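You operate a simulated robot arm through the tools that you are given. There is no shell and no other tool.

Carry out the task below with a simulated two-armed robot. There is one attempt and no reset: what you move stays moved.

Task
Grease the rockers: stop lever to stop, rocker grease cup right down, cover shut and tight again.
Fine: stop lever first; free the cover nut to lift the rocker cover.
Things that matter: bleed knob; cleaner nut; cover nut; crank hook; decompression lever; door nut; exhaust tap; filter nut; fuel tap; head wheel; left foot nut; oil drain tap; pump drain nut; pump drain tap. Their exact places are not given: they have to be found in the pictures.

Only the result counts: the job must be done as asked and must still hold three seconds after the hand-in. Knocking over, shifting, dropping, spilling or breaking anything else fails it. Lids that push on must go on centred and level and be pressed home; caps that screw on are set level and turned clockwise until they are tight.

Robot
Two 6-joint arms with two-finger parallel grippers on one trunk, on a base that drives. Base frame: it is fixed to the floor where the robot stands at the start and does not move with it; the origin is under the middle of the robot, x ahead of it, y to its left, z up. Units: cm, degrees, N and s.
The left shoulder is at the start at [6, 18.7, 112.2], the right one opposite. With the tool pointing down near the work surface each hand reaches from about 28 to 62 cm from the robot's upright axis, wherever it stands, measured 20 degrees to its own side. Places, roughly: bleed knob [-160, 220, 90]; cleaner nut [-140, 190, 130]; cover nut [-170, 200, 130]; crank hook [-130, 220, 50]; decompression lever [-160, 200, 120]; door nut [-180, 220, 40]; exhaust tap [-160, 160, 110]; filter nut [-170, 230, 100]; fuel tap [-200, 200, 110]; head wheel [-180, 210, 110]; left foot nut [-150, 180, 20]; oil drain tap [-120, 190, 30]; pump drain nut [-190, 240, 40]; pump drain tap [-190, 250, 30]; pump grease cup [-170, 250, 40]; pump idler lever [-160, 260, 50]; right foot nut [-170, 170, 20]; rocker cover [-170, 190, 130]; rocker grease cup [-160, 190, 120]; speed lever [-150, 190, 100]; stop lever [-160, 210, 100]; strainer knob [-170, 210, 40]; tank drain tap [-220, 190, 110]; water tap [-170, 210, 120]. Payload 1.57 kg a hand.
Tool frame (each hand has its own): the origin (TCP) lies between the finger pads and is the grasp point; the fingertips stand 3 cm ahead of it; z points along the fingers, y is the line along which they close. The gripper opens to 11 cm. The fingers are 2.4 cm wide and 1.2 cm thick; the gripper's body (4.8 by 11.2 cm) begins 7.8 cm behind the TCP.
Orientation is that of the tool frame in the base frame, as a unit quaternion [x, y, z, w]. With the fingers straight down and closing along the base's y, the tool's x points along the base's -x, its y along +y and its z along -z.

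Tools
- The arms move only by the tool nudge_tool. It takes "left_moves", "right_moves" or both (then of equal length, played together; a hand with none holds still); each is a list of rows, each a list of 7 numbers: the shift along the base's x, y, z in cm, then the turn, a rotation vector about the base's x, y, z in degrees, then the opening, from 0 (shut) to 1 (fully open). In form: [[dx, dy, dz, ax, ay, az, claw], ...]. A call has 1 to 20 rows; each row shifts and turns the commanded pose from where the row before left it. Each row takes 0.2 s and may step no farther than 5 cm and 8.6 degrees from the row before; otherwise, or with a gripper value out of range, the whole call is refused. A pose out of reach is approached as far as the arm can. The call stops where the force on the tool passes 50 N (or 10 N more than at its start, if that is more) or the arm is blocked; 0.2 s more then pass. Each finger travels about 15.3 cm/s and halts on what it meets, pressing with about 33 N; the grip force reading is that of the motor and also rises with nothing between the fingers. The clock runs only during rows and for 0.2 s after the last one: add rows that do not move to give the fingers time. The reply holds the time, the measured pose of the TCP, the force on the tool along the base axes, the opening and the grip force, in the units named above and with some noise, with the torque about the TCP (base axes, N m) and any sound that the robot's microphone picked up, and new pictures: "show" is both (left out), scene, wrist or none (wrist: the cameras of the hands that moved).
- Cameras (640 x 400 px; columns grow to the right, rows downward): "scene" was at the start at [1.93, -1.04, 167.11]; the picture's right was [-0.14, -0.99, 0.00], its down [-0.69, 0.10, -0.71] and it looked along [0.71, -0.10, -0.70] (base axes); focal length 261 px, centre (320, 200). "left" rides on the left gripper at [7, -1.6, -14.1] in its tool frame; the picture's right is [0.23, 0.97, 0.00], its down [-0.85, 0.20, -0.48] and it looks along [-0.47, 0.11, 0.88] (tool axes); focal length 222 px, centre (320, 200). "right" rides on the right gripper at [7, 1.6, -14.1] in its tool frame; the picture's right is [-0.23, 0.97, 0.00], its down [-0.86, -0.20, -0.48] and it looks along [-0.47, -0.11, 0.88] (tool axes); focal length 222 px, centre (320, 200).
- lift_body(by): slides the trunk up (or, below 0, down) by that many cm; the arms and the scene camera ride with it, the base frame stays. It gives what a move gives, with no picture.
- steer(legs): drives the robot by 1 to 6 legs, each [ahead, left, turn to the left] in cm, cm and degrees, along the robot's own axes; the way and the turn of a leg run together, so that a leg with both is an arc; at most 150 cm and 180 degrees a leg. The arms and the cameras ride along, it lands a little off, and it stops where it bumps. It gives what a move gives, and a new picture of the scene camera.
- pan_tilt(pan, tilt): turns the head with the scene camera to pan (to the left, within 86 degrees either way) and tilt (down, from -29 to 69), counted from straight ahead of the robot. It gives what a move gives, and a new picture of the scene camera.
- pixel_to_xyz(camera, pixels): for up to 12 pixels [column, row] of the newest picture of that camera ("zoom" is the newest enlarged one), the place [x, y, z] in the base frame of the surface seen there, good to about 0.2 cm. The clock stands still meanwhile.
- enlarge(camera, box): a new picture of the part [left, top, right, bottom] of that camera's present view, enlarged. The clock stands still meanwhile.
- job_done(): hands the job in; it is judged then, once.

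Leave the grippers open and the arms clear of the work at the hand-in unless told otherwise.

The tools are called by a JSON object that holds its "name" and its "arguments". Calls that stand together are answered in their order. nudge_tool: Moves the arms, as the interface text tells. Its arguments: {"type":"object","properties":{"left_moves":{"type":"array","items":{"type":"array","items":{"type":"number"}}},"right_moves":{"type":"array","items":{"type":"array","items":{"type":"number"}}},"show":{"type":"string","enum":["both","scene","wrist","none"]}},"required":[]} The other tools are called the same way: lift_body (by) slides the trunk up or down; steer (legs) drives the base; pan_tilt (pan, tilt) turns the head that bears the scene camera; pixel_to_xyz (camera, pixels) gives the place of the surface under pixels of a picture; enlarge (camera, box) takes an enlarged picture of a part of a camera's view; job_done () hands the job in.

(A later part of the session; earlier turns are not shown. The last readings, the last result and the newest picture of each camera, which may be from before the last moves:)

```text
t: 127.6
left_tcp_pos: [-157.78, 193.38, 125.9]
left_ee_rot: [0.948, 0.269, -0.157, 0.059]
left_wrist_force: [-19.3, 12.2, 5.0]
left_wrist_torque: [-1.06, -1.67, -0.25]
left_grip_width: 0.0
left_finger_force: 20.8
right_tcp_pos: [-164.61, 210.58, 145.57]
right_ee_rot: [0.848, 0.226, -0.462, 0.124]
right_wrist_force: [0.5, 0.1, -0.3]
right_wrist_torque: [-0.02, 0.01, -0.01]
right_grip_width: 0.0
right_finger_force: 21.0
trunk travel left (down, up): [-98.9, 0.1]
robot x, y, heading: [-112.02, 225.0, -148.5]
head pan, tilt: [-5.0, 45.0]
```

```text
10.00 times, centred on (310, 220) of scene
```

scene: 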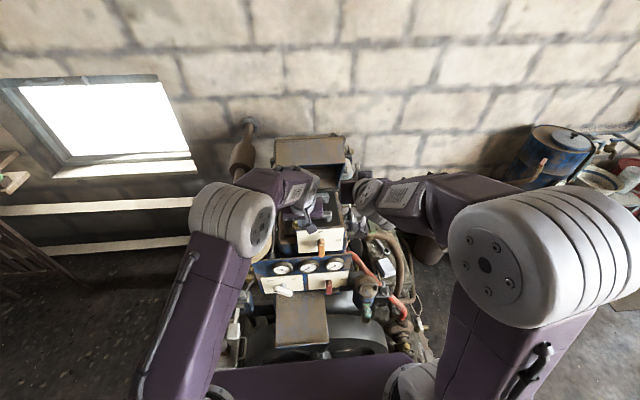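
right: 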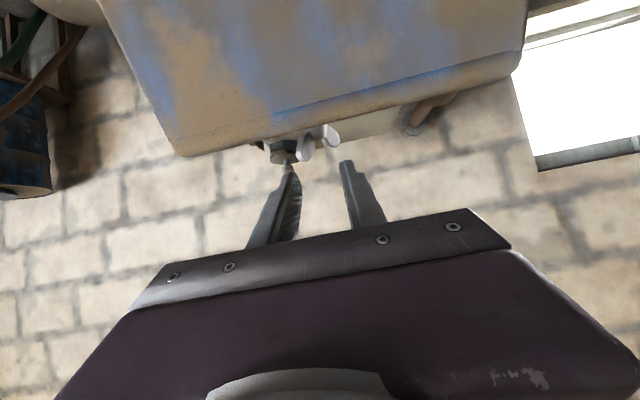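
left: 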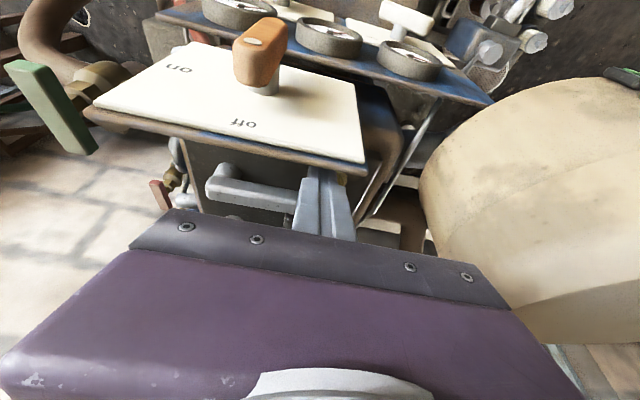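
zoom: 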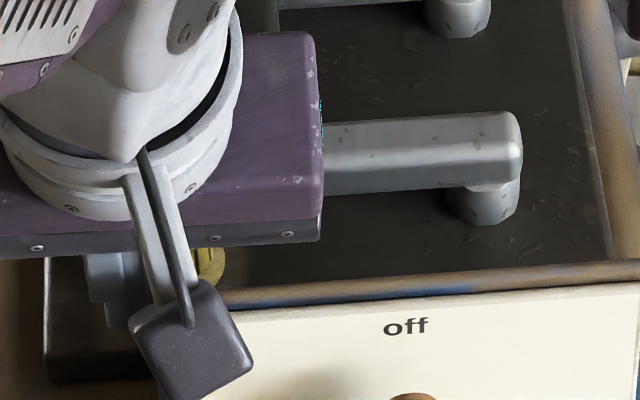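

The finger swept, but at the end the gripper body's left end touched the air cleaner (20 N). I move right at once, and will stop later sweeps at r 248.

{"name": "nudge_tool", "arguments": {"left_moves": [[-0.53, 0.85, 0, 0, 0, 0, 0], [-1.05, 1.7, 0, 0, 0, 0, 0], [0, 0, 0, 0, 0, 0, 0]], "show": "none"}}

{"name": "enlarge", "arguments": {"camera": "scene", "box": [200, 160, 340, 260]}}

```text
t: 128.4
left_tcp_pos: [-158.71, 195.59, 125.94]
left_ee_rot: [0.948, 0.272, -0.155, 0.059]
left_wrist_force: [0.0, -0.3, 0.0]
left_wrist_torque: [-0.02, -0.06, 0.02]
left_grip_width: 0.0
left_finger_force: 21.5
right_tcp_pos: [-164.14, 210.45, 145.82]
right_ee_rot: [0.847, 0.227, -0.464, 0.123]
right_wrist_force: [1.1, 1.0, 0.2]
right_wrist_torque: [0.0, -0.02, 0.01]
right_grip_width: 0.02
right_finger_force: 21.3
trunk travel left (down, up): [-98.9, 0.1]
robot x, y, heading: [-111.77, 225.23, -148.2]
head pan, tilt: [-5.0, 45.0]
```

```text
4.00 times, centred on (270, 210) of scene
```

zoom: 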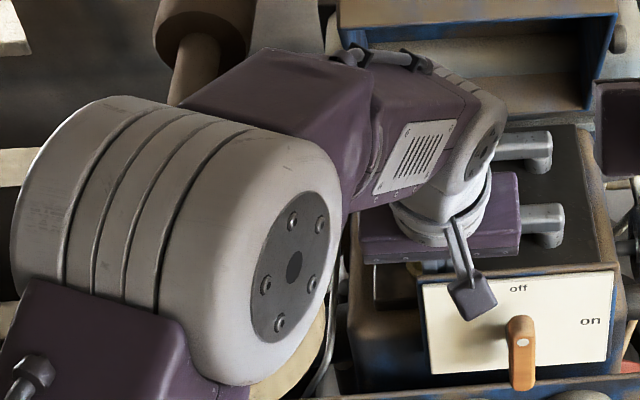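

Free again. To check the knob without a full retreat, I shift the finger right 3 cm and up 4 cm and look through the left wrist camera.

{"name": "nudge_tool", "arguments": {"left_moves": [[-0.9, 1.4, 1.5, 0, 0, 0, 0], [-0.9, 1.4, 3, 0, 0, 0, 0], [0, 0, 0, 0, 0, 0, 0]], "show": "wrist"}}

{"name": "enlarge", "arguments": {"camera": "left", "box": [300, 100, 428, 180]}}

{"name": "enlarge", "arguments": {"camera": "scene", "box": [280, 200, 340, 240]}}

```text
t: 129.2
left_tcp_pos: [-160.24, 198.36, 130.43]
left_ee_rot: [0.948, 0.271, -0.156, 0.058]
left_wrist_force: [-0.5, -0.2, 0.4]
left_wrist_torque: [0.0, 0.01, 0.04]
left_grip_width: 0.01
left_finger_force: 21.5
right_tcp_pos: [-163.88, 210.12, 145.9]
right_ee_rot: [0.847, 0.229, -0.464, 0.124]
right_wrist_force: [-0.4, 0.0, -0.2]
right_wrist_torque: [0.01, 0.0, -0.01]
right_grip_width: 0.0
right_finger_force: 21.4
trunk travel left (down, up): [-98.9, 0.1]
robot x, y, heading: [-111.89, 225.17, -148.3]
head pan, tilt: [-5.0, 45.0]
```

left: 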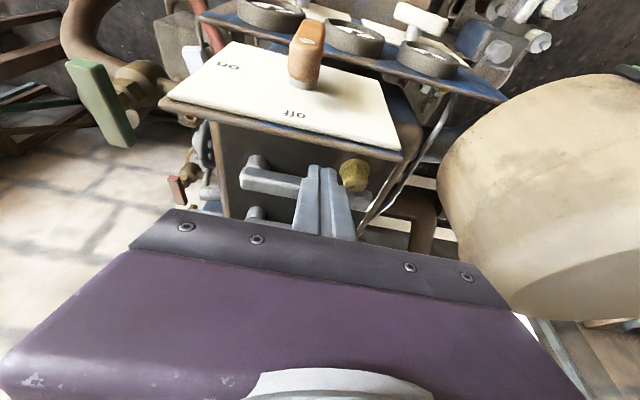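

```text
5.00 times, centred on (364, 140) of left
```

zoom: 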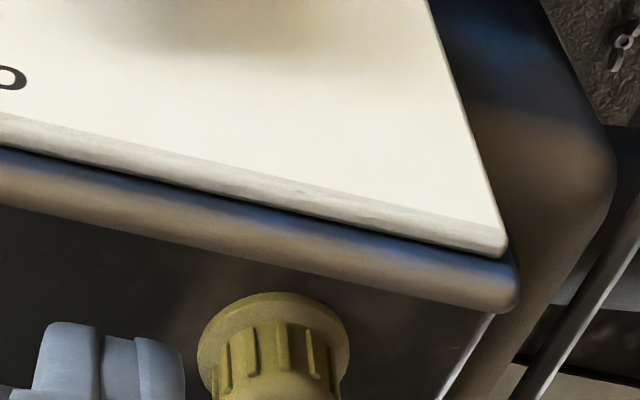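

```text
10.00 times, centred on (310, 220) of scene
```

zoom: 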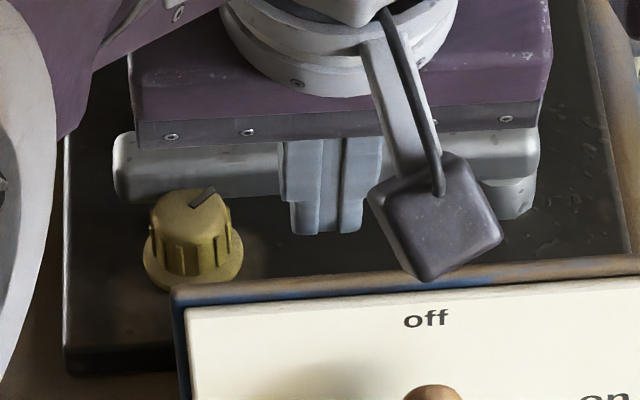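

The mark now points to upper right: about 145° clockwise in total. I do two more sweeps (ending at r 248), then go right and up again to look.

{"name": "nudge_tool", "arguments": {"left_moves": [[1.1, -1.79, 0, 0, 0, 0, 0], [0, 0, -2.3, 0, 0, 0, 0], [0, 0, -2.0, 0, 0, 0, 0], [-0.81, -0.5, 0, 0, 0, 0, 0], [0.3675, -0.5957, 0, 0, 0, 0, 0], [0.3675, -0.5957, 0, 0, 0, 0, 0], [0.3675, -0.5957, 0, 0, 0, 0, 0], [0.3675, -0.5957, 0, 0, 0, 0, 0], [0.81, 0.5, 0, 0, 0, 0, 0], [-1.47, 2.383, 0, 0, 0, 0, 0], [-0.81, -0.5, 0, 0, 0, 0, 0], [0.3675, -0.5957, 0, 0, 0, 0, 0], [0.3675, -0.5957, 0, 0, 0, 0, 0], [0.3675, -0.5957, 0, 0, 0, 0, 0], [0.3675, -0.5957, 0, 0, 0, 0, 0], [0.81, 0.5, 0, 0, 0, 0, 0], [-1.47, 2.383, 0, 0, 0, 0, 0], [-1.1, 1.79, 4, 0, 0, 0, 0], [0, 0, 0, 0, 0, 0, 0]], "show": "none"}}

{"name": "enlarge", "arguments": {"camera": "scene", "box": [280, 200, 340, 240]}}

```text
t: 132.4
left_tcp_pos: [-159.6, 195.55, 126.17]
left_ee_rot: [0.949, 0.265, -0.162, 0.052]
left_wrist_force: [-17.6, 34.5, -9.3]
left_wrist_torque: [1.02, 0.3, -0.79]
left_grip_width: 0.0
left_finger_force: 21.4
right_tcp_pos: [-164.43, 210.94, 145.78]
right_ee_rot: [0.848, 0.226, -0.463, 0.124]
right_wrist_force: [0.5, -0.9, 0.1]
right_wrist_torque: [0.02, -0.01, -0.03]
right_grip_width: 0.0
right_finger_force: 21.5
trunk travel left (down, up): [-98.9, 0.1]
robot x, y, heading: [-111.92, 225.5, -148.5]
head pan, tilt: [-5.0, 45.0]
stopped in row 16 (left hand): the force on the tool passed its limit at 53 N (the readings are from after the stop); the commanded pose is now the measured one
```

```text
10.00 times, centred on (310, 220) of scene
```

zoom: 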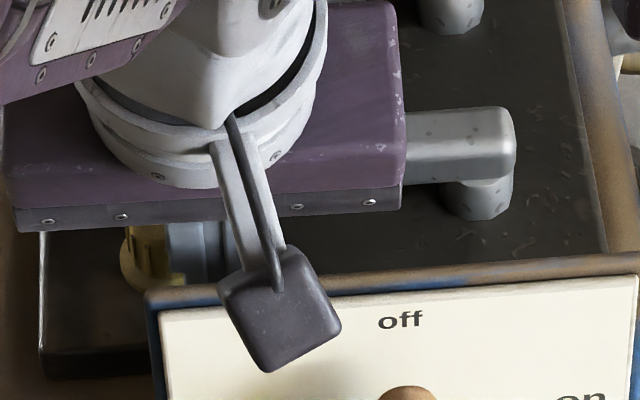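

In the second sweep the knob blocked the finger firmly (39 N sideways at r 250.2): it seems to have reached its end stop. I back off, up and right, and look.

{"name": "nudge_tool", "arguments": {"left_moves": [[-0.3, 0.5, 0, 0, 0, 0, 0], [0.4, 0.8, 0, 0, 0, 0, 0], [-0.9, 1.5, 3, 0, 0, 0, 0], [-0.9, 1.2, 2, 0, 0, 0, 0], [0, 0, 0, 0, 0, 0, 0]], "show": "none"}}

{"name": "enlarge", "arguments": {"camera": "scene", "box": [280, 205, 320, 235]}}

{"name": "pixel_to_xyz", "arguments": {"camera": "zoom", "pixels": [[290, 170], [250, 160], [330, 170], [290, 200], [250, 230], [300, 250]]}}

```text
t: 133.6
left_tcp_pos: [-160.58, 198.34, 131.16]
left_ee_rot: [0.948, 0.269, -0.16, 0.054]
left_wrist_force: [-0.9, -0.5, -0.1]
left_wrist_torque: [0.04, 0.0, 0.03]
left_grip_width: 0.01
left_finger_force: 21.8
right_tcp_pos: [-163.9, 210.23, 145.89]
right_ee_rot: [0.848, 0.227, -0.463, 0.121]
right_wrist_force: [-0.1, -0.3, -0.3]
right_wrist_torque: [0.03, 0.02, -0.05]
right_grip_width: 0.0
right_finger_force: 21.1
trunk travel left (down, up): [-98.9, 0.1]
robot x, y, heading: [-112.12, 225.06, -148.7]
head pan, tilt: [-5.0, 45.0]
```

```text
13.33 times, centred on (300, 220) of scene
```

zoom: 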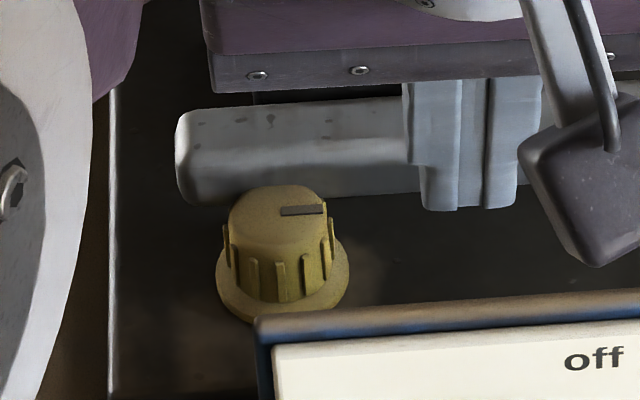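

```text
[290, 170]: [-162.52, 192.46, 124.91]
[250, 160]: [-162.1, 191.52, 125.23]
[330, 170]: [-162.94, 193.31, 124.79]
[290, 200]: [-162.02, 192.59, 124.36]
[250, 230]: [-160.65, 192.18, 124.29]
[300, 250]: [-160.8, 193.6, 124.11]
```

The mark now points exactly right: half a turn clockwise from the start, against a hard stop — the cup is right down. Now to close the cover under control: the left finger goes back under the cover's edge, and the right fingertip will nudge the cover down onto it. First I take the left hand up and back, flattening it to 62°.

{"name": "nudge_tool", "arguments": {"left_moves": [[0, 0, 2, 0, 0, 0, 0], [1.63, -0.25, 2, -3.76, 6.1, 0, 0], [1.63, -0.25, 2, -3.76, 6.1, 0, 0], [1.63, -0.25, 2, -3.76, 6.1, 0, 0], [1.63, -0.25, 2, -3.76, 6.1, 0, 0], [1.63, -0.25, 1, -3.76, 6.1, 0, 0], [1.63, -0.25, 1, -3.76, 6.1, 0, 0], [0, 0, 0, 0, 0, 0, 0]], "show": "scene"}}

{"name": "enlarge", "arguments": {"camera": "scene", "box": [270, 120, 370, 240]}}

```text
t: 135.4
left_tcp_pos: [-150.85, 197.07, 143.16]
left_ee_rot: [0.823, 0.236, -0.495, 0.15]
left_wrist_force: [-0.3, 0.5, 0.7]
left_wrist_torque: [0.01, 0.01, 0.0]
left_grip_width: 0.0
left_finger_force: 20.8
right_tcp_pos: [-164.1, 210.36, 145.85]
right_ee_rot: [0.848, 0.227, -0.464, 0.122]
right_wrist_force: [-0.7, 0.2, 0.2]
right_wrist_torque: [-0.01, 0.03, 0.01]
right_grip_width: 0.01
right_finger_force: 21.2
trunk travel left (down, up): [-98.9, 0.1]
robot x, y, heading: [-111.97, 225.32, -148.6]
head pan, tilt: [-5.0, 45.0]
```

scene: 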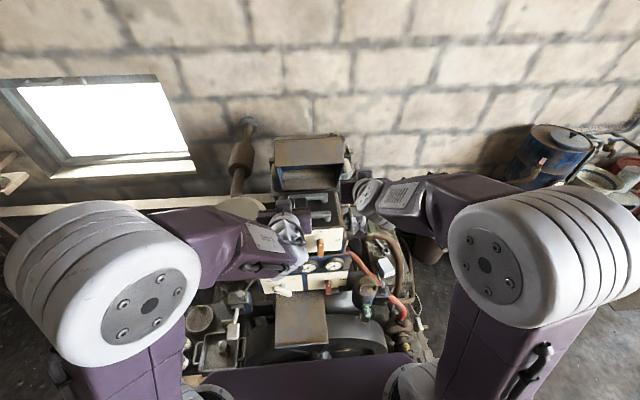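

```text
3.33 times, centred on (320, 180) of scene
```

zoom: 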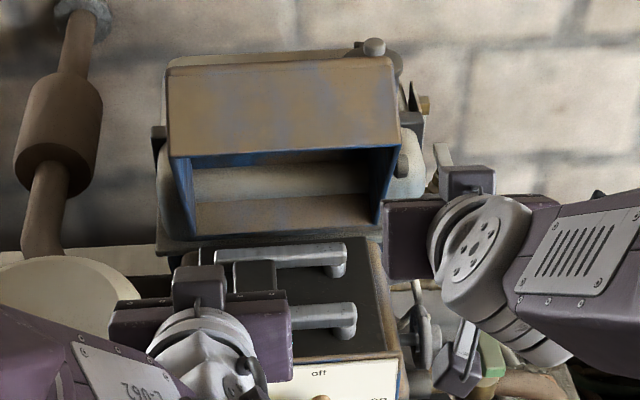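

The cover and cup are in clear view; all fine. I bring the left finger to a waiting place just below the cover's front edge (d -38, z 139.7).

{"name": "nudge_tool", "arguments": {"left_moves": [[-3.65, -2.4, -1.17, 0, 0, 0, 0], [-3.65, -2.4, -1.17, 0, 0, 0, 0], [-3.65, -2.4, -1.17, 0, 0, 0, 0], [0, 0, 0, 0, 0, 0, 0]], "show": "wrist"}}

```text
t: 136.4
left_tcp_pos: [-161.75, 189.71, 140.01]
left_ee_rot: [0.823, 0.236, -0.495, 0.15]
left_wrist_force: [0.0, -0.4, 0.0]
left_wrist_torque: [0.02, 0.01, 0.0]
left_grip_width: 0.0
left_finger_force: 21.1
right_tcp_pos: [-163.98, 210.43, 145.82]
right_ee_rot: [0.848, 0.227, -0.464, 0.123]
right_wrist_force: [0.6, 0.0, 0.2]
right_wrist_torque: [0.02, 0.03, 0.03]
right_grip_width: 0.0
right_finger_force: 21.1
trunk travel left (down, up): [-98.9, 0.1]
robot x, y, heading: [-111.86, 225.32, -148.4]
head pan, tilt: [-5.0, 45.0]
```

left: 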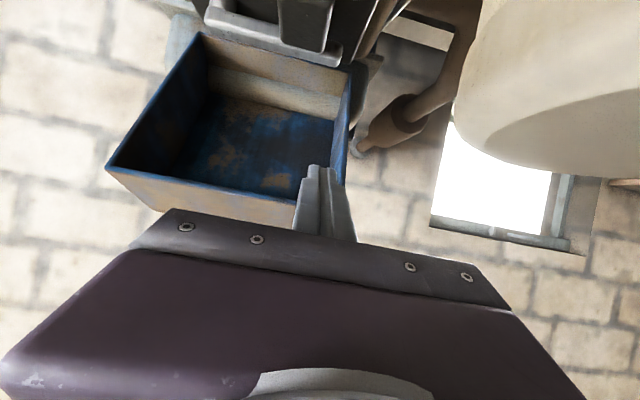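

The left finger waits below the edge without touching. I bring the right hand over the cover's tipped front wall (r 259.5, d -43, z 148), flattening it 11° on the way.

{"name": "nudge_tool", "arguments": {"right_moves": [[-2.25, -3.07, 0.55, -1.44, 2.34, 0, 0], [-2.25, -3.07, 0.55, -1.44, 2.34, 0, 0], [-2.25, -3.07, 0.55, -1.44, 2.34, 0, 0], [-2.25, -3.07, 0.55, -1.44, 2.34, 0, 0], [0, 0, 0, 0, 0, 0, 0]], "show": "both"}}

{"name": "enlarge", "arguments": {"camera": "scene", "box": [260, 110, 380, 240]}}

```text
t: 137.6
left_tcp_pos: [-161.8, 189.63, 139.97]
left_ee_rot: [0.823, 0.237, -0.494, 0.149]
left_wrist_force: [-0.7, 0.1, 0.2]
left_wrist_torque: [0.0, 0.04, 0.0]
left_grip_width: 0.0
left_finger_force: 21.4
right_tcp_pos: [-173.01, 198.07, 148.03]
right_ee_rot: [0.8, 0.214, -0.541, 0.146]
right_wrist_force: [-0.6, -1.8, -0.4]
right_wrist_torque: [0.01, -0.01, 0.03]
right_grip_width: 0.01
right_finger_force: 21.0
trunk travel left (down, up): [-98.9, 0.1]
robot x, y, heading: [-112.4, 225.09, -148.6]
head pan, tilt: [-5.0, 45.0]
```

scene: 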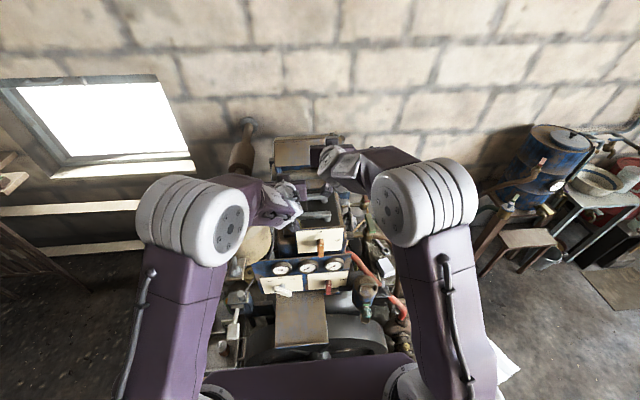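
right: 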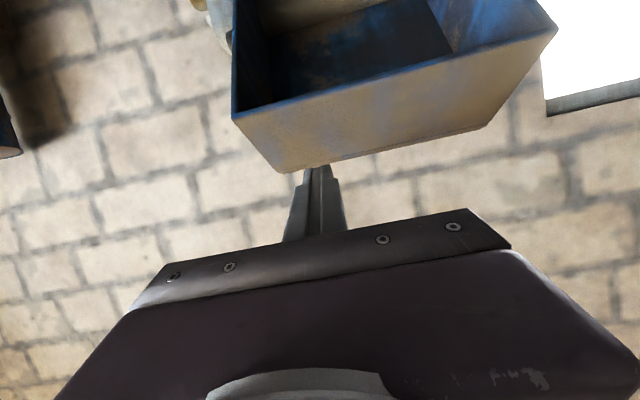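

```text
3.08 times, centred on (320, 175) of scene
```

zoom: 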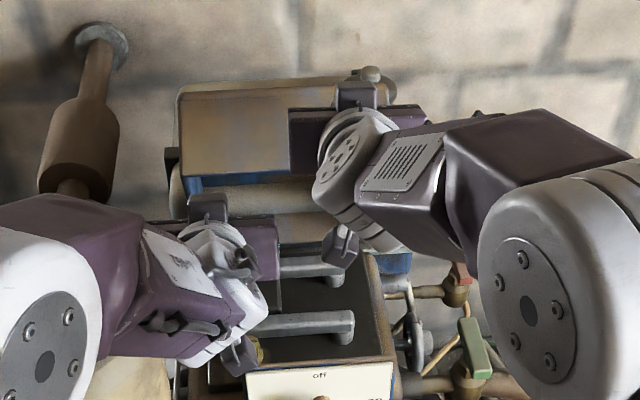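

The right fingertip is above the cover's front wall. I lower it 5 cm in small steps, drifting slightly toward me, to tip the cover down onto the left finger.

{"name": "nudge_tool", "arguments": {"right_moves": [[0, 0, -1.2, 0, 0, 0, 0], [0.1, 0.06, -1.2, 0, 0, 0, 0], [0.3, 0.18, -0.8, 0, 0, 0, 0], [0.4, 0.25, -0.8, 0, 0, 0, 0], [0.4, 0.25, -0.8, 0, 0, 0, 0], [0, 0, 0, 0, 0, 0, 0]], "show": "wrist"}}

{"name": "enlarge", "arguments": {"camera": "scene", "box": [260, 110, 380, 240]}}

```text
t: 139.0
left_tcp_pos: [-161.35, 190.03, 140.25]
left_ee_rot: [0.821, 0.237, -0.496, 0.151]
left_wrist_force: [0.6, 0.0, 0.4]
left_wrist_torque: [-0.01, 0.02, 0.0]
left_grip_width: 0.03
left_finger_force: 21.2
right_tcp_pos: [-171.46, 199.07, 143.67]
right_ee_rot: [0.798, 0.211, -0.545, 0.146]
right_wrist_force: [6.0, 3.7, 12.3]
right_wrist_torque: [-0.1, 0.09, -0.1]
right_grip_width: 0.02
right_finger_force: 21.0
trunk travel left (down, up): [-98.9, 0.1]
robot x, y, heading: [-112.0, 225.49, -148.5]
head pan, tilt: [-5.0, 45.0]
```

right: 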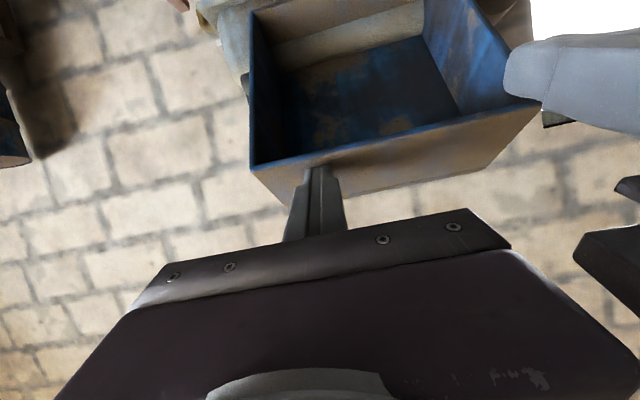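

```text
3.08 times, centred on (320, 175) of scene
```

zoom: 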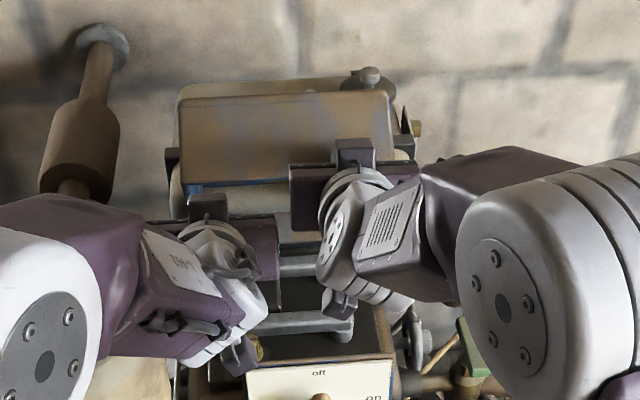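

The right finger presses the wall (12 N). I measure the cover's present angle.

{"name": "pixel_to_xyz", "arguments": {"camera": "zoom", "pixels": [[220, 183], [280, 178], [220, 98], [300, 95], [240, 150]]}}

```text
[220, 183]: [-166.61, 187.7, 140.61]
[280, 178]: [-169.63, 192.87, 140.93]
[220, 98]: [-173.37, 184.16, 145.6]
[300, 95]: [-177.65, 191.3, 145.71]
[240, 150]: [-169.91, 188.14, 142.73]
```

The cover has started to close (2–3°) and follows the finger. I keep pushing it down and toward me in small steps.

{"name": "nudge_tool", "arguments": {"right_moves": [[0.43, 0.26, -0.6, 0, 0, 0, 0], [0.43, 0.26, -0.6, 0, 0, 0, 0], [0.43, 0.26, -0.6, 0, 0, 0, 0], [0.43, 0.26, -0.6, 0, 0, 0, 0], [0, 0, 0, 0, 0, 0, 0]], "show": "wrist"}}

{"name": "enlarge", "arguments": {"camera": "scene", "box": [260, 110, 380, 240]}}

{"name": "pixel_to_xyz", "arguments": {"camera": "zoom", "pixels": [[220, 188], [280, 185], [220, 98], [250, 98], [240, 150]]}}

```text
t: 140.2
left_tcp_pos: [-160.65, 190.38, 140.63]
left_ee_rot: [0.82, 0.236, -0.499, 0.151]
left_wrist_force: [0.6, 0.2, -0.3]
left_wrist_torque: [0.03, 0.01, -0.04]
left_grip_width: 0.0
left_finger_force: 21.6
right_tcp_pos: [-168.84, 200.61, 141.69]
right_ee_rot: [0.796, 0.212, -0.547, 0.148]
right_wrist_force: [20.4, 12.9, 30.7]
right_wrist_torque: [-0.06, 0.21, 0.07]
right_grip_width: 0.0
right_finger_force: 21.2
trunk travel left (down, up): [-98.9, 0.1]
robot x, y, heading: [-111.72, 225.52, -148.6]
head pan, tilt: [-5.0, 45.0]
```

right: 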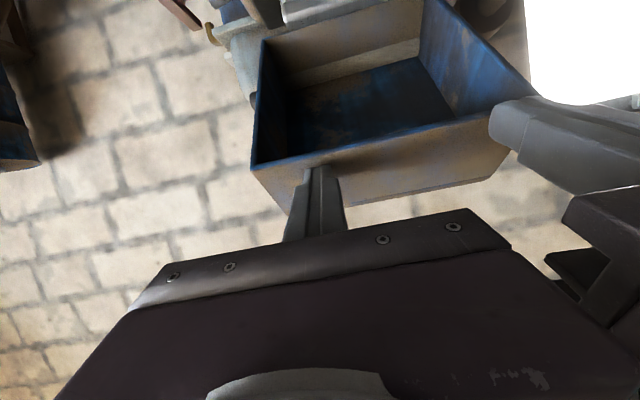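

```text
3.08 times, centred on (320, 175) of scene
```

zoom: 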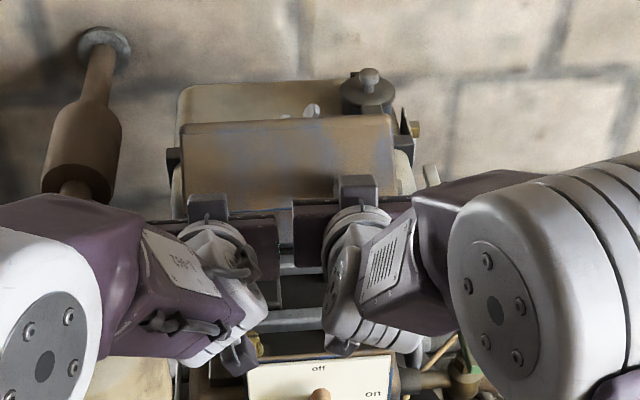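

```text
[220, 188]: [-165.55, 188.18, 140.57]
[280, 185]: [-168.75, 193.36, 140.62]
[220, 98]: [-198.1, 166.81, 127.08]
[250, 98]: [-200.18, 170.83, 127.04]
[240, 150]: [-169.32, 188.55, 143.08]
```

Pushing on the front wall only jams radially against the hinge (24 N back, 31 N up), so that can't close it. Better: pinch the cover's right side wall near its front rim with the right hand and pull it along the arc. I lift the right finger off first and check the cover.

{"name": "nudge_tool", "arguments": {"right_moves": [[0.43, 0.26, 0.8, 0, 0, 0, 0], [0.85, 0.53, 1.2, 0, 0, 0, 0], [1.28, 0.79, 1.0, 0, 0, 0, 0.3], [0, 0, 0, 0, 0, 0, 0.3]], "show": "wrist"}}

{"name": "enlarge", "arguments": {"camera": "scene", "box": [260, 110, 380, 240]}}

{"name": "pixel_to_xyz", "arguments": {"camera": "right", "pixels": [[255, 160], [270, 50], [320, 160], [440, 120], [290, 205], [262, 100], [300, 110]]}}

```text
t: 141.2
left_tcp_pos: [-161.23, 190.0, 140.34]
left_ee_rot: [0.821, 0.236, -0.498, 0.151]
left_wrist_force: [12.3, 3.8, 17.0]
left_wrist_torque: [-0.09, 0.31, 0.0]
left_grip_width: 0.0
left_finger_force: 21.8
right_tcp_pos: [-166.79, 201.75, 144.17]
right_ee_rot: [0.798, 0.212, -0.545, 0.146]
right_wrist_force: [0.3, -0.2, -0.7]
right_wrist_torque: [0.0, 0.01, 0.01]
right_grip_width: 3.29
right_finger_force: 0.0
trunk travel left (down, up): [-98.9, 0.1]
robot x, y, heading: [-112.18, 225.06, -148.2]
head pan, tilt: [-5.0, 45.0]
```

right: 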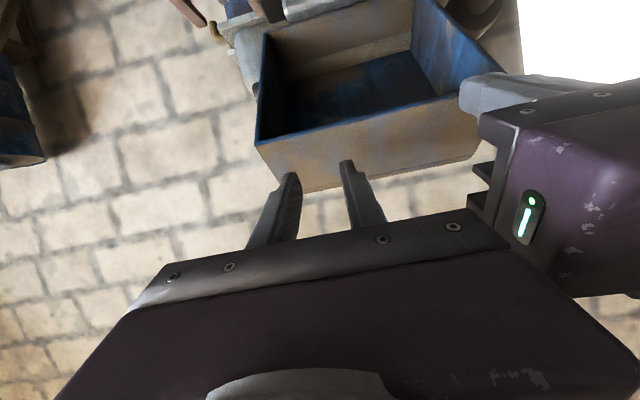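

```text
3.08 times, centred on (320, 175) of scene
```

zoom: 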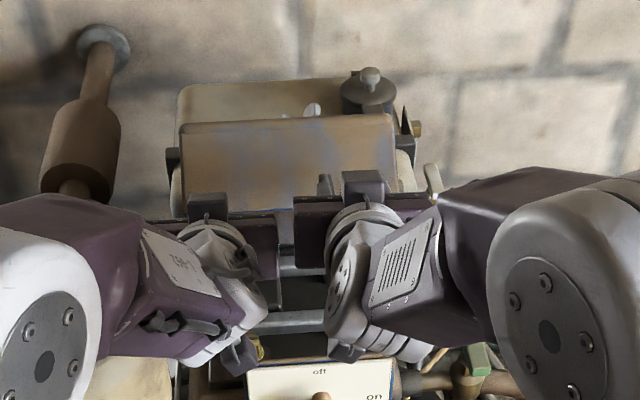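

```text
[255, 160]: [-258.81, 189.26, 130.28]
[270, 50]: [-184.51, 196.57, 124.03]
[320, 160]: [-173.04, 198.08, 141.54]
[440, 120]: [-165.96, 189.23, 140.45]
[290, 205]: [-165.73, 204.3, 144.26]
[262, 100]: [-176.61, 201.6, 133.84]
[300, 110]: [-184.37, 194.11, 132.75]
```

The left finger has ended up outside, against the front wall (12 N back, 17 N up), and the cover is at about 48°. Before moving the left hand I secure the cover with the right: I take it to the right side wall, ready to straddle the wall's rim.

{"name": "nudge_tool", "arguments": {"right_moves": [[-1.28, 2.56, -0.85, 0, 0, 0, 0.3], [-1.28, 2.56, -0.85, 0, 0, 0, 0.3], [-0.94, -0.58, -2.5, 0, 0, 0, 0.3], [0, 0, 0, 0, 0, 0, 0.3]], "show": "wrist"}}

{"name": "enlarge", "arguments": {"camera": "right", "box": [200, 20, 440, 220]}}

{"name": "pixel_to_xyz", "arguments": {"camera": "right", "pixels": [[300, 180], [320, 150], [345, 150], [360, 165], [330, 120], [380, 150], [335, 100]]}}

```text
t: 142.2
left_tcp_pos: [-161.21, 190.01, 140.33]
left_ee_rot: [0.821, 0.236, -0.498, 0.15]
left_wrist_force: [13.7, 5.5, 16.3]
left_wrist_torque: [-0.06, 0.2, 0.02]
left_grip_width: 0.0
left_finger_force: 21.0
right_tcp_pos: [-170.56, 206.15, 140.06]
right_ee_rot: [0.799, 0.212, -0.544, 0.146]
right_wrist_force: [0.4, 0.1, -0.3]
right_wrist_torque: [0.0, -0.01, -0.01]
right_grip_width: 3.31
right_finger_force: 0.1
trunk travel left (down, up): [-98.9, 0.1]
robot x, y, heading: [-112.16, 225.46, -148.7]
head pan, tilt: [-5.0, 45.0]
```

right: 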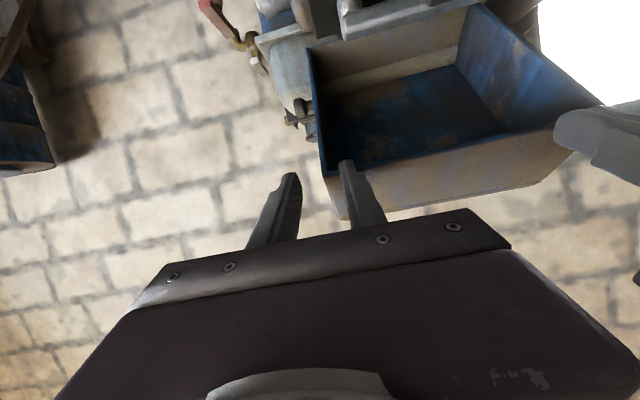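

```text
2.00 times, centred on (320, 120) of right
```

zoom: 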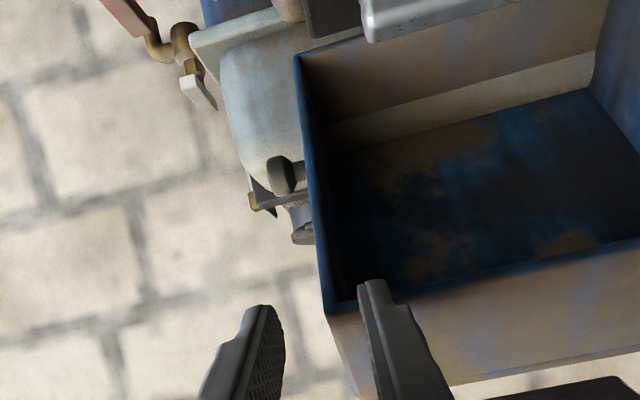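

```text
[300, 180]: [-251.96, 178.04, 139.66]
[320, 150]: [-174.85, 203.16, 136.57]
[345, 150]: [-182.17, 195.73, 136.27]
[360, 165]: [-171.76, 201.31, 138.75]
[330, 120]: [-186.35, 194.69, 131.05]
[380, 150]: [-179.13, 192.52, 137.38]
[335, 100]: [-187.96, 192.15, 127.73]
```

Perfect view: the right wall's rim lies between the two right fingers. I advance 5 cm along the tool so the fingers straddle the wall.

{"name": "nudge_tool", "arguments": {"right_moves": [[-1.3, -0.8, -0.67, 0, 0, 0, 0.3], [-1.3, -0.8, -0.67, 0, 0, 0, 0.3], [-1.3, -0.8, -0.67, 0, 0, 0, 0.3], [0, 0, 0, 0, 0, 0, 0.3]], "show": "wrist"}}

{"name": "enlarge", "arguments": {"camera": "right", "box": [200, 20, 440, 220]}}

```text
t: 142.8
left_tcp_pos: [-160.7, 190.36, 140.44]
left_ee_rot: [0.821, 0.235, -0.497, 0.15]
left_wrist_force: [-0.6, -0.3, -0.7]
left_wrist_torque: [-0.05, -0.03, -0.01]
left_grip_width: 0.02
left_finger_force: 21.4
right_tcp_pos: [-172.65, 204.68, 141.19]
right_ee_rot: [0.783, 0.206, -0.566, 0.154]
right_wrist_force: [30.1, 16.4, 55.1]
right_wrist_torque: [-1.86, 0.38, 0.95]
right_grip_width: 3.37
right_finger_force: 0.7
trunk travel left (down, up): [-98.9, 0.1]
robot x, y, heading: [-112.21, 225.11, -148.8]
head pan, tilt: [-5.0, 45.0]
stopped in row 2 (right hand): the force on the tool passed its limit at 53 N (the readings are from after the stop); the commanded pose is now the measured one
```

right: 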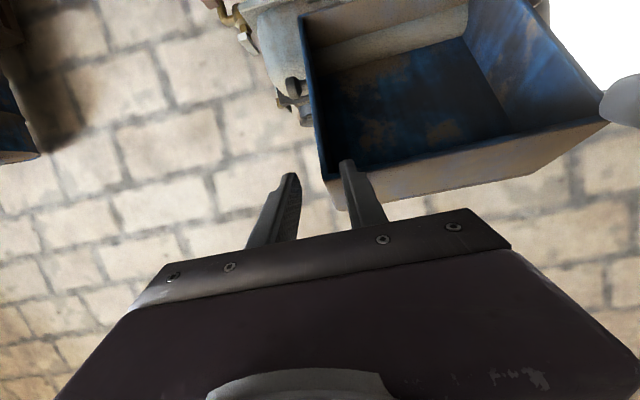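

```text
2.00 times, centred on (320, 120) of right
```

zoom: 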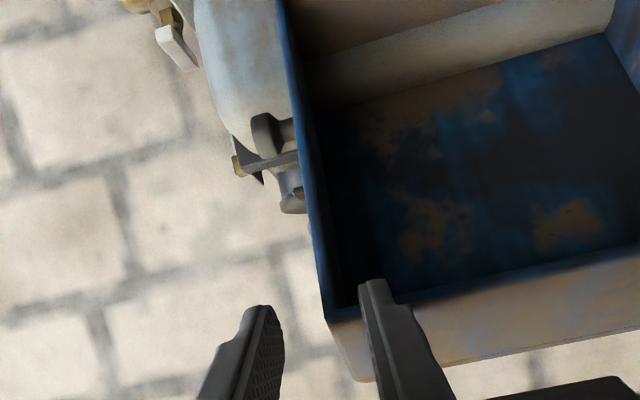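

The inner finger struck the front rim: the approach line was too high. I back the right hand off along its axis, then check the cover's angle again.

{"name": "nudge_tool", "arguments": {"right_moves": [[0.6, 0.37, 0.5, 0, 0, 0, 0.3], [1.3, 0.8, 0.6, 0, 0, 0, 0.3], [1.3, 0.8, 0.3, 0, 0, 0, 0.3], [0, 0, 0, 0, 0, 0, 0.3]], "show": "wrist"}}

{"name": "enlarge", "arguments": {"camera": "right", "box": [200, 0, 520, 220]}}

{"name": "enlarge", "arguments": {"camera": "scene", "box": [260, 110, 380, 240]}}

```text
t: 143.8
left_tcp_pos: [-161.64, 189.83, 139.85]
left_ee_rot: [0.823, 0.237, -0.495, 0.15]
left_wrist_force: [0.4, -0.8, 0.7]
left_wrist_torque: [0.01, 0.03, -0.06]
left_grip_width: 0.01
left_finger_force: 21.2
right_tcp_pos: [-169.75, 206.8, 140.76]
right_ee_rot: [0.795, 0.211, -0.549, 0.149]
right_wrist_force: [1.4, 0.6, -0.1]
right_wrist_torque: [0.01, 0.03, 0.01]
right_grip_width: 3.31
right_finger_force: 0.1
trunk travel left (down, up): [-98.9, 0.1]
robot x, y, heading: [-111.81, 225.28, -148.4]
head pan, tilt: [-5.0, 45.0]
```

right: 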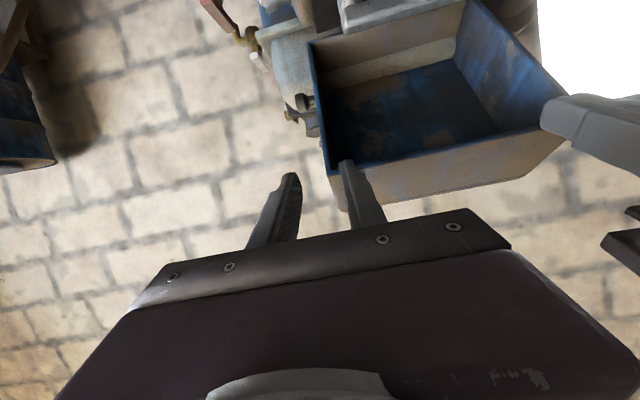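

```text
1.82 times, centred on (360, 110) of right
```

zoom: 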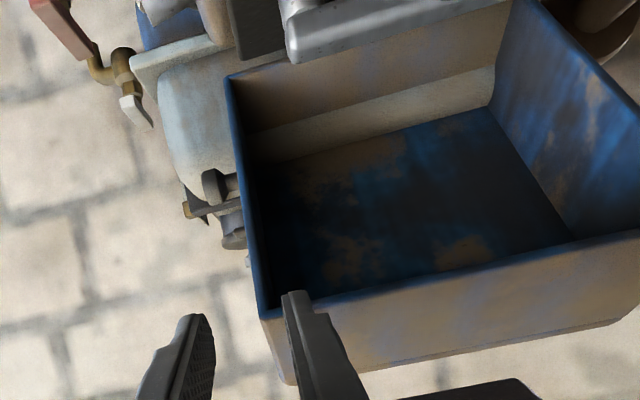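

```text
3.08 times, centred on (320, 175) of scene
```

zoom: 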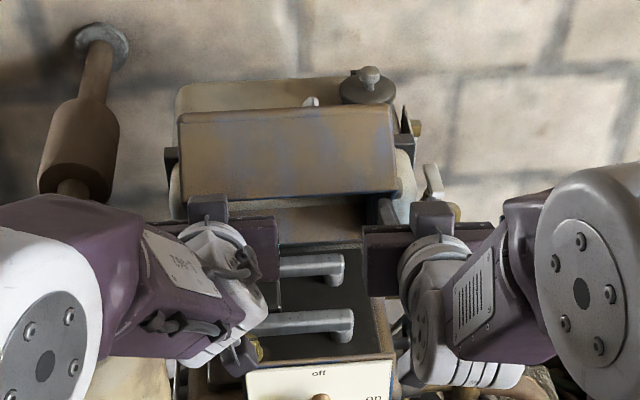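

The cover keeps its place by hinge friction. I measure its angle now from the scene zoom.

{"name": "pixel_to_xyz", "arguments": {"camera": "zoom", "pixels": [[330, 190], [370, 188], [250, 190], [300, 115], [250, 117], [370, 113], [300, 150], [385, 190]]}}

{"name": "pixel_to_xyz", "arguments": {"camera": "right", "pixels": [[329, 175], [400, 155], [530, 130], [327, 150], [315, 80], [550, 95], [560, 120]]}}

```text
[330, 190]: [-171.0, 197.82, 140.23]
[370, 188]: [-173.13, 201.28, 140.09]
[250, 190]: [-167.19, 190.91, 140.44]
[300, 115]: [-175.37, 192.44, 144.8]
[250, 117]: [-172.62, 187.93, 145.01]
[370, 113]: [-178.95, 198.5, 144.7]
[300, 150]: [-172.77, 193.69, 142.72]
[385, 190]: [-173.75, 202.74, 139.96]
```

```text
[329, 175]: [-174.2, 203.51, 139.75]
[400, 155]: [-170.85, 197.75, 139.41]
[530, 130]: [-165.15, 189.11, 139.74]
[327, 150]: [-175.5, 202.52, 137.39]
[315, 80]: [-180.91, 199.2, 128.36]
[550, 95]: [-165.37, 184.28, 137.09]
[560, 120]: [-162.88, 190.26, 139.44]
```

The cover is at about 53° and held by friction, so it needs to be drawn down. Pressing on the front wall and dragging along the arc (friction toward the rim) closes it, so I'll do that with the right fingertip. First I take the left hand out of the way, back and up.

{"name": "nudge_tool", "arguments": {"left_moves": [[2.0, 1.25, -0.3, 0, 0, 0, 0], [3.65, 2.2, 1.2, 0, 0, 0, 0], [3.65, 2.2, 1.5, 0, 0, 0, 0], [3.5, 0, 1.5, 0, 0, 0, 0], [3.5, -2, 0.5, 0, 0, 0, 0], [0, 0, 0, 0, 0, 0, 0]], "show": "scene"}}

{"name": "enlarge", "arguments": {"camera": "scene", "box": [260, 110, 380, 240]}}

```text
t: 145.2
left_tcp_pos: [-145.32, 193.34, 144.39]
left_ee_rot: [0.824, 0.237, -0.493, 0.149]
left_wrist_force: [0.2, -0.5, 0.2]
left_wrist_torque: [0.02, 0.01, 0.01]
left_grip_width: 0.0
left_finger_force: 21.3
right_tcp_pos: [-170.23, 206.68, 140.62]
right_ee_rot: [0.795, 0.21, -0.549, 0.149]
right_wrist_force: [0.2, -0.2, 0.5]
right_wrist_torque: [-0.01, 0.0, -0.01]
right_grip_width: 3.32
right_finger_force: 0.0
trunk travel left (down, up): [-98.9, 0.1]
robot x, y, heading: [-111.67, 225.6, -148.4]
head pan, tilt: [-5.0, 45.0]
```

scene: 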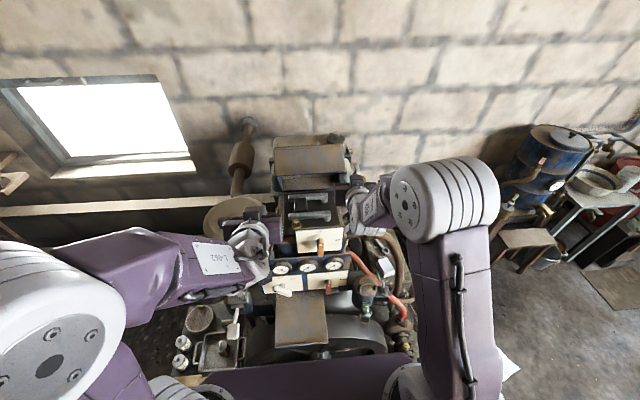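

```text
3.08 times, centred on (320, 175) of scene
```

zoom: 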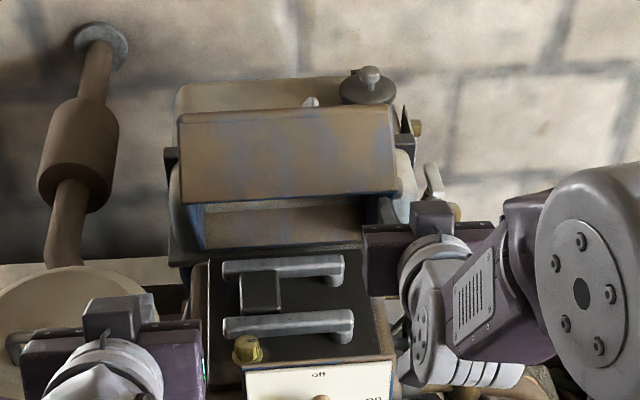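

Now the right hand: raise it, turn it 14° steeper (to 55°), close its fingers and bring it above the front wall at r 257, d -40.5.

{"name": "nudge_tool", "arguments": {"right_moves": [[2.33, -0.91, 3, 3.78, -6.13, 0, 0], [1.575, -2.55, 2.5, 3.78, -6.13, 0, 0], [-0.127, -3.6, 0, 0, 0, 0, 0], [-3.06, -1.89, -0.5, 0, 0, 0, 0], [0, 0, 0, 0, 0, 0, 0]], "show": "wrist"}}

```text
t: 146.4
left_tcp_pos: [-145.45, 193.35, 144.35]
left_ee_rot: [0.824, 0.236, -0.494, 0.149]
left_wrist_force: [-0.2, -0.8, 0.0]
left_wrist_torque: [-0.02, 0.0, 0.01]
left_grip_width: 0.02
left_finger_force: 21.3
right_tcp_pos: [-169.57, 197.5, 145.84]
right_ee_rot: [0.856, 0.23, -0.448, 0.119]
right_wrist_force: [-0.1, -0.3, -0.1]
right_wrist_torque: [0.03, 0.01, -0.01]
right_grip_width: 0.02
right_finger_force: 21.6
trunk travel left (down, up): [-98.9, 0.1]
robot x, y, heading: [-111.95, 225.38, -148.4]
head pan, tilt: [-5.0, 45.0]
```

right: 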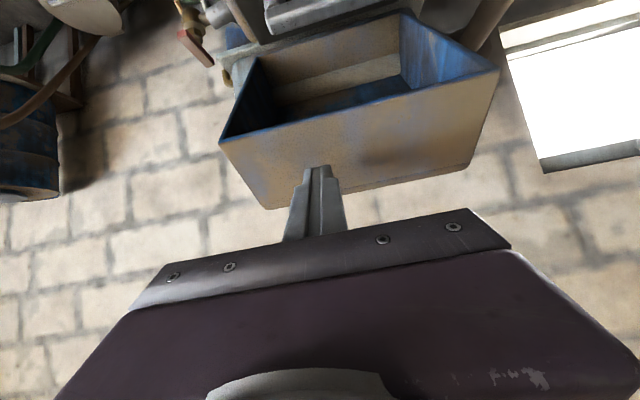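

The fingertip is 3 cm above the front wall. I press it onto the wall and drag along the closing arc, first about 10°.

{"name": "nudge_tool", "arguments": {"right_moves": [[-0.79, -0.49, -1.24, 0, 0, 0, 0], [-0.85, -0.52, -1.34, 0, 0, 0, 0], [0.83, 0.512, -0.65, -0.5, 0.8, 0, 0], [0.83, 0.512, -0.65, -0.5, 0.8, 0, 0], [0.766, 0.4725, -0.65, -0.5, 0.8, 0, 0], [0.766, 0.4725, -0.65, -0.5, 0.8, 0, 0], [0, 0, 0, 0, 0, 0, 0]], "show": "wrist"}}

{"name": "enlarge", "arguments": {"camera": "scene", "box": [260, 110, 380, 240]}}

{"name": "pixel_to_xyz", "arguments": {"camera": "zoom", "pixels": [[230, 190], [230, 210], [230, 120], [230, 130]]}}

```text
t: 147.4
left_tcp_pos: [-144.72, 193.74, 144.57]
left_ee_rot: [0.822, 0.236, -0.496, 0.15]
left_wrist_force: [-0.4, -0.4, -0.4]
left_wrist_torque: [-0.01, -0.04, 0.02]
left_grip_width: 0.0
left_finger_force: 20.6
right_tcp_pos: [-169.3, 197.65, 143.36]
right_ee_rot: [0.845, 0.225, -0.468, 0.124]
right_wrist_force: [11.3, 6.3, 25.5]
right_wrist_torque: [0.02, 0.1, 0.17]
right_grip_width: 0.0
right_finger_force: 20.4
trunk travel left (down, up): [-98.9, 0.1]
robot x, y, heading: [-111.96, 225.76, -148.4]
head pan, tilt: [-5.0, 45.0]
stopped in row 4 (right hand): the force on the tool passed its limit at 51 N (the readings are from after the stop); the commanded pose is now the measured one
```

right: 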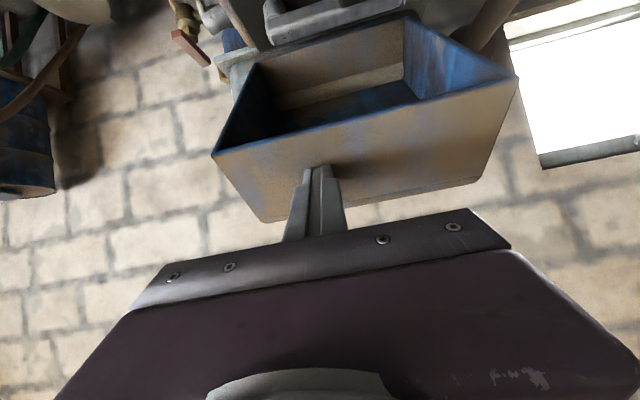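

```text
3.08 times, centred on (320, 175) of scene
```

zoom: 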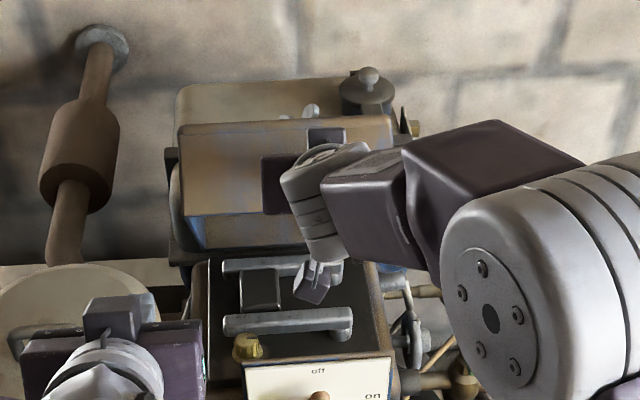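

```text
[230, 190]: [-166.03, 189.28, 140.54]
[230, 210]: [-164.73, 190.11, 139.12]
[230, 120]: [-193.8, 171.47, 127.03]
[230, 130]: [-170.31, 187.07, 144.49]
```

The cover moved a few degrees (now about 50°), but pressing high on the wall wastes force. I slide the fingertip down to just above the rim, press lightly, and drag along the arc again.

{"name": "nudge_tool", "arguments": {"right_moves": [[0.255, 0.158, 0.4, 0, 0, 0, 0], [1.28, 0.79, -2.2, 0, 0, 0, 0], [-0.2, -0.12, -0.3, 0, 0, 0, 0], [0.85, 0.525, -0.78, 0, 0, 0, 0], [0.817, 0.504, -0.83, 0, 0, 0, 0], [0.774, 0.478, -0.88, 0, 0, 0, 0], [0, 0, 0, 0, 0, 0, 0]], "show": "wrist"}}

{"name": "enlarge", "arguments": {"camera": "scene", "box": [260, 110, 380, 240]}}

{"name": "pixel_to_xyz", "arguments": {"camera": "zoom", "pixels": [[230, 210], [230, 218], [230, 225], [230, 130], [230, 140]]}}

```text
t: 148.0
left_tcp_pos: [-144.88, 193.65, 144.56]
left_ee_rot: [0.822, 0.235, -0.497, 0.15]
left_wrist_force: [-1.1, -0.4, -1.4]
left_wrist_torque: [-0.01, -0.02, 0.01]
left_grip_width: 0.0
left_finger_force: 21.0
right_tcp_pos: [-168.74, 198.05, 142.86]
right_ee_rot: [0.844, 0.224, -0.471, 0.124]
right_wrist_force: [16.4, 7.4, 23.8]
right_wrist_torque: [0.07, -0.07, 0.17]
right_grip_width: 0.02
right_finger_force: 20.8
trunk travel left (down, up): [-98.9, 0.1]
robot x, y, heading: [-111.74, 225.52, -148.3]
head pan, tilt: [-5.0, 45.0]
stopped in row 2 (right hand): the force on the tool passed its limit at 51 N (the readings are from after the stop); the commanded pose is now the measured one
```

right: 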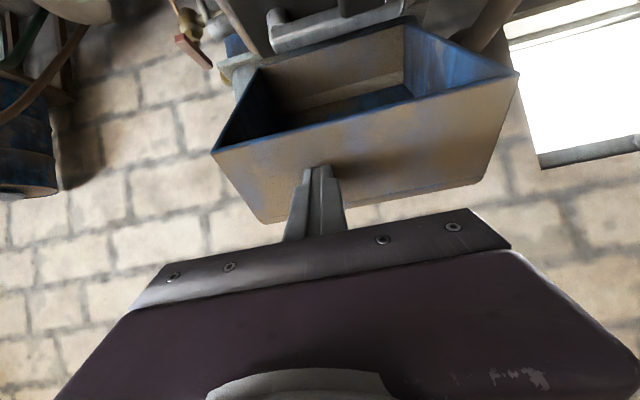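

```text
3.08 times, centred on (320, 175) of scene
```

zoom: 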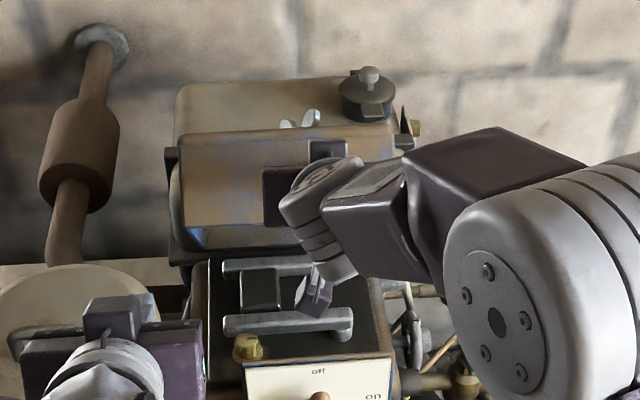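

```text
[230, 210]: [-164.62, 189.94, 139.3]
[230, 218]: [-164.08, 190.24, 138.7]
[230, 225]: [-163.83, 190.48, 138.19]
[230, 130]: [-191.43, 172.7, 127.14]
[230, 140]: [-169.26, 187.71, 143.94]
```

The cover keeps coming (about 47° now), but my press is still too strong (30 N). I ease off 0.7 cm from the wall, slide toward the rim, and read the force.

{"name": "nudge_tool", "arguments": {"right_moves": [[0.41, 0.25, 0.55, 0, 0, 0, 0], [0.94, 0.58, -0.8, 0, 0, 0, 0], [0.94, 0.58, -1.0, 0, 0, 0, 0], [0, 0, 0, 0, 0, 0, 0]], "show": "wrist"}}

{"name": "enlarge", "arguments": {"camera": "scene", "box": [260, 110, 380, 240]}}

{"name": "pixel_to_xyz", "arguments": {"camera": "zoom", "pixels": [[230, 225], [230, 235], [230, 240], [230, 140], [230, 150]]}}

```text
t: 149.0
left_tcp_pos: [-145.43, 193.32, 144.36]
left_ee_rot: [0.823, 0.236, -0.494, 0.149]
left_wrist_force: [-0.1, 0.6, 0.6]
left_wrist_torque: [-0.02, 0.01, -0.02]
left_grip_width: 0.0
left_finger_force: 21.3
right_tcp_pos: [-166.8, 199.39, 140.94]
right_ee_rot: [0.847, 0.225, -0.466, 0.123]
right_wrist_force: [-0.4, 0.1, 0.1]
right_wrist_torque: [-0.03, 0.02, 0.03]
right_grip_width: 0.0
right_finger_force: 21.0
trunk travel left (down, up): [-98.9, 0.1]
robot x, y, heading: [-112.01, 225.36, -148.4]
head pan, tilt: [-5.0, 45.0]
```

right: 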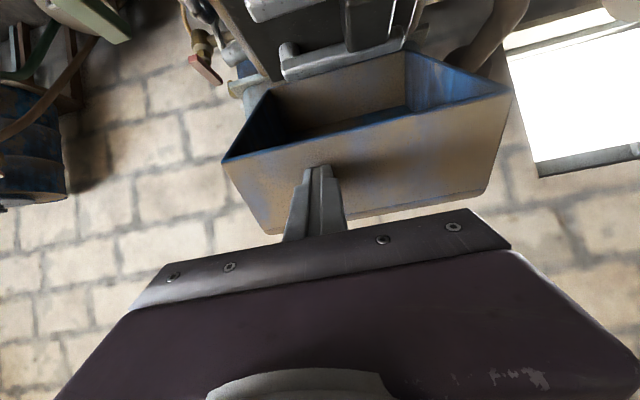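

```text
3.08 times, centred on (320, 175) of scene
```

zoom: 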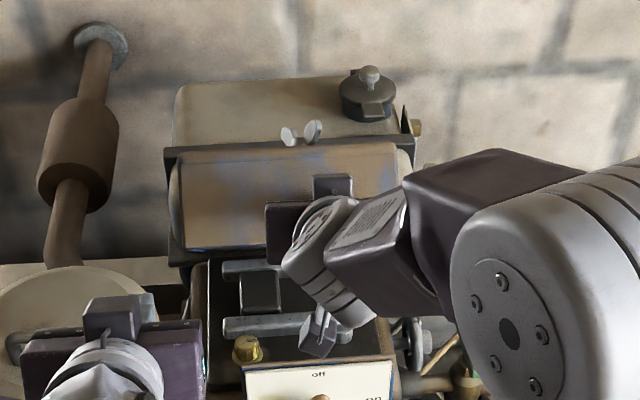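

```text
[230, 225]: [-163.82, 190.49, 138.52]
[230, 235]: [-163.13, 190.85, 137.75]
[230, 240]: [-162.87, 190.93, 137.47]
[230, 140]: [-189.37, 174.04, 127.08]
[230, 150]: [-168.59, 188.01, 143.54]
```

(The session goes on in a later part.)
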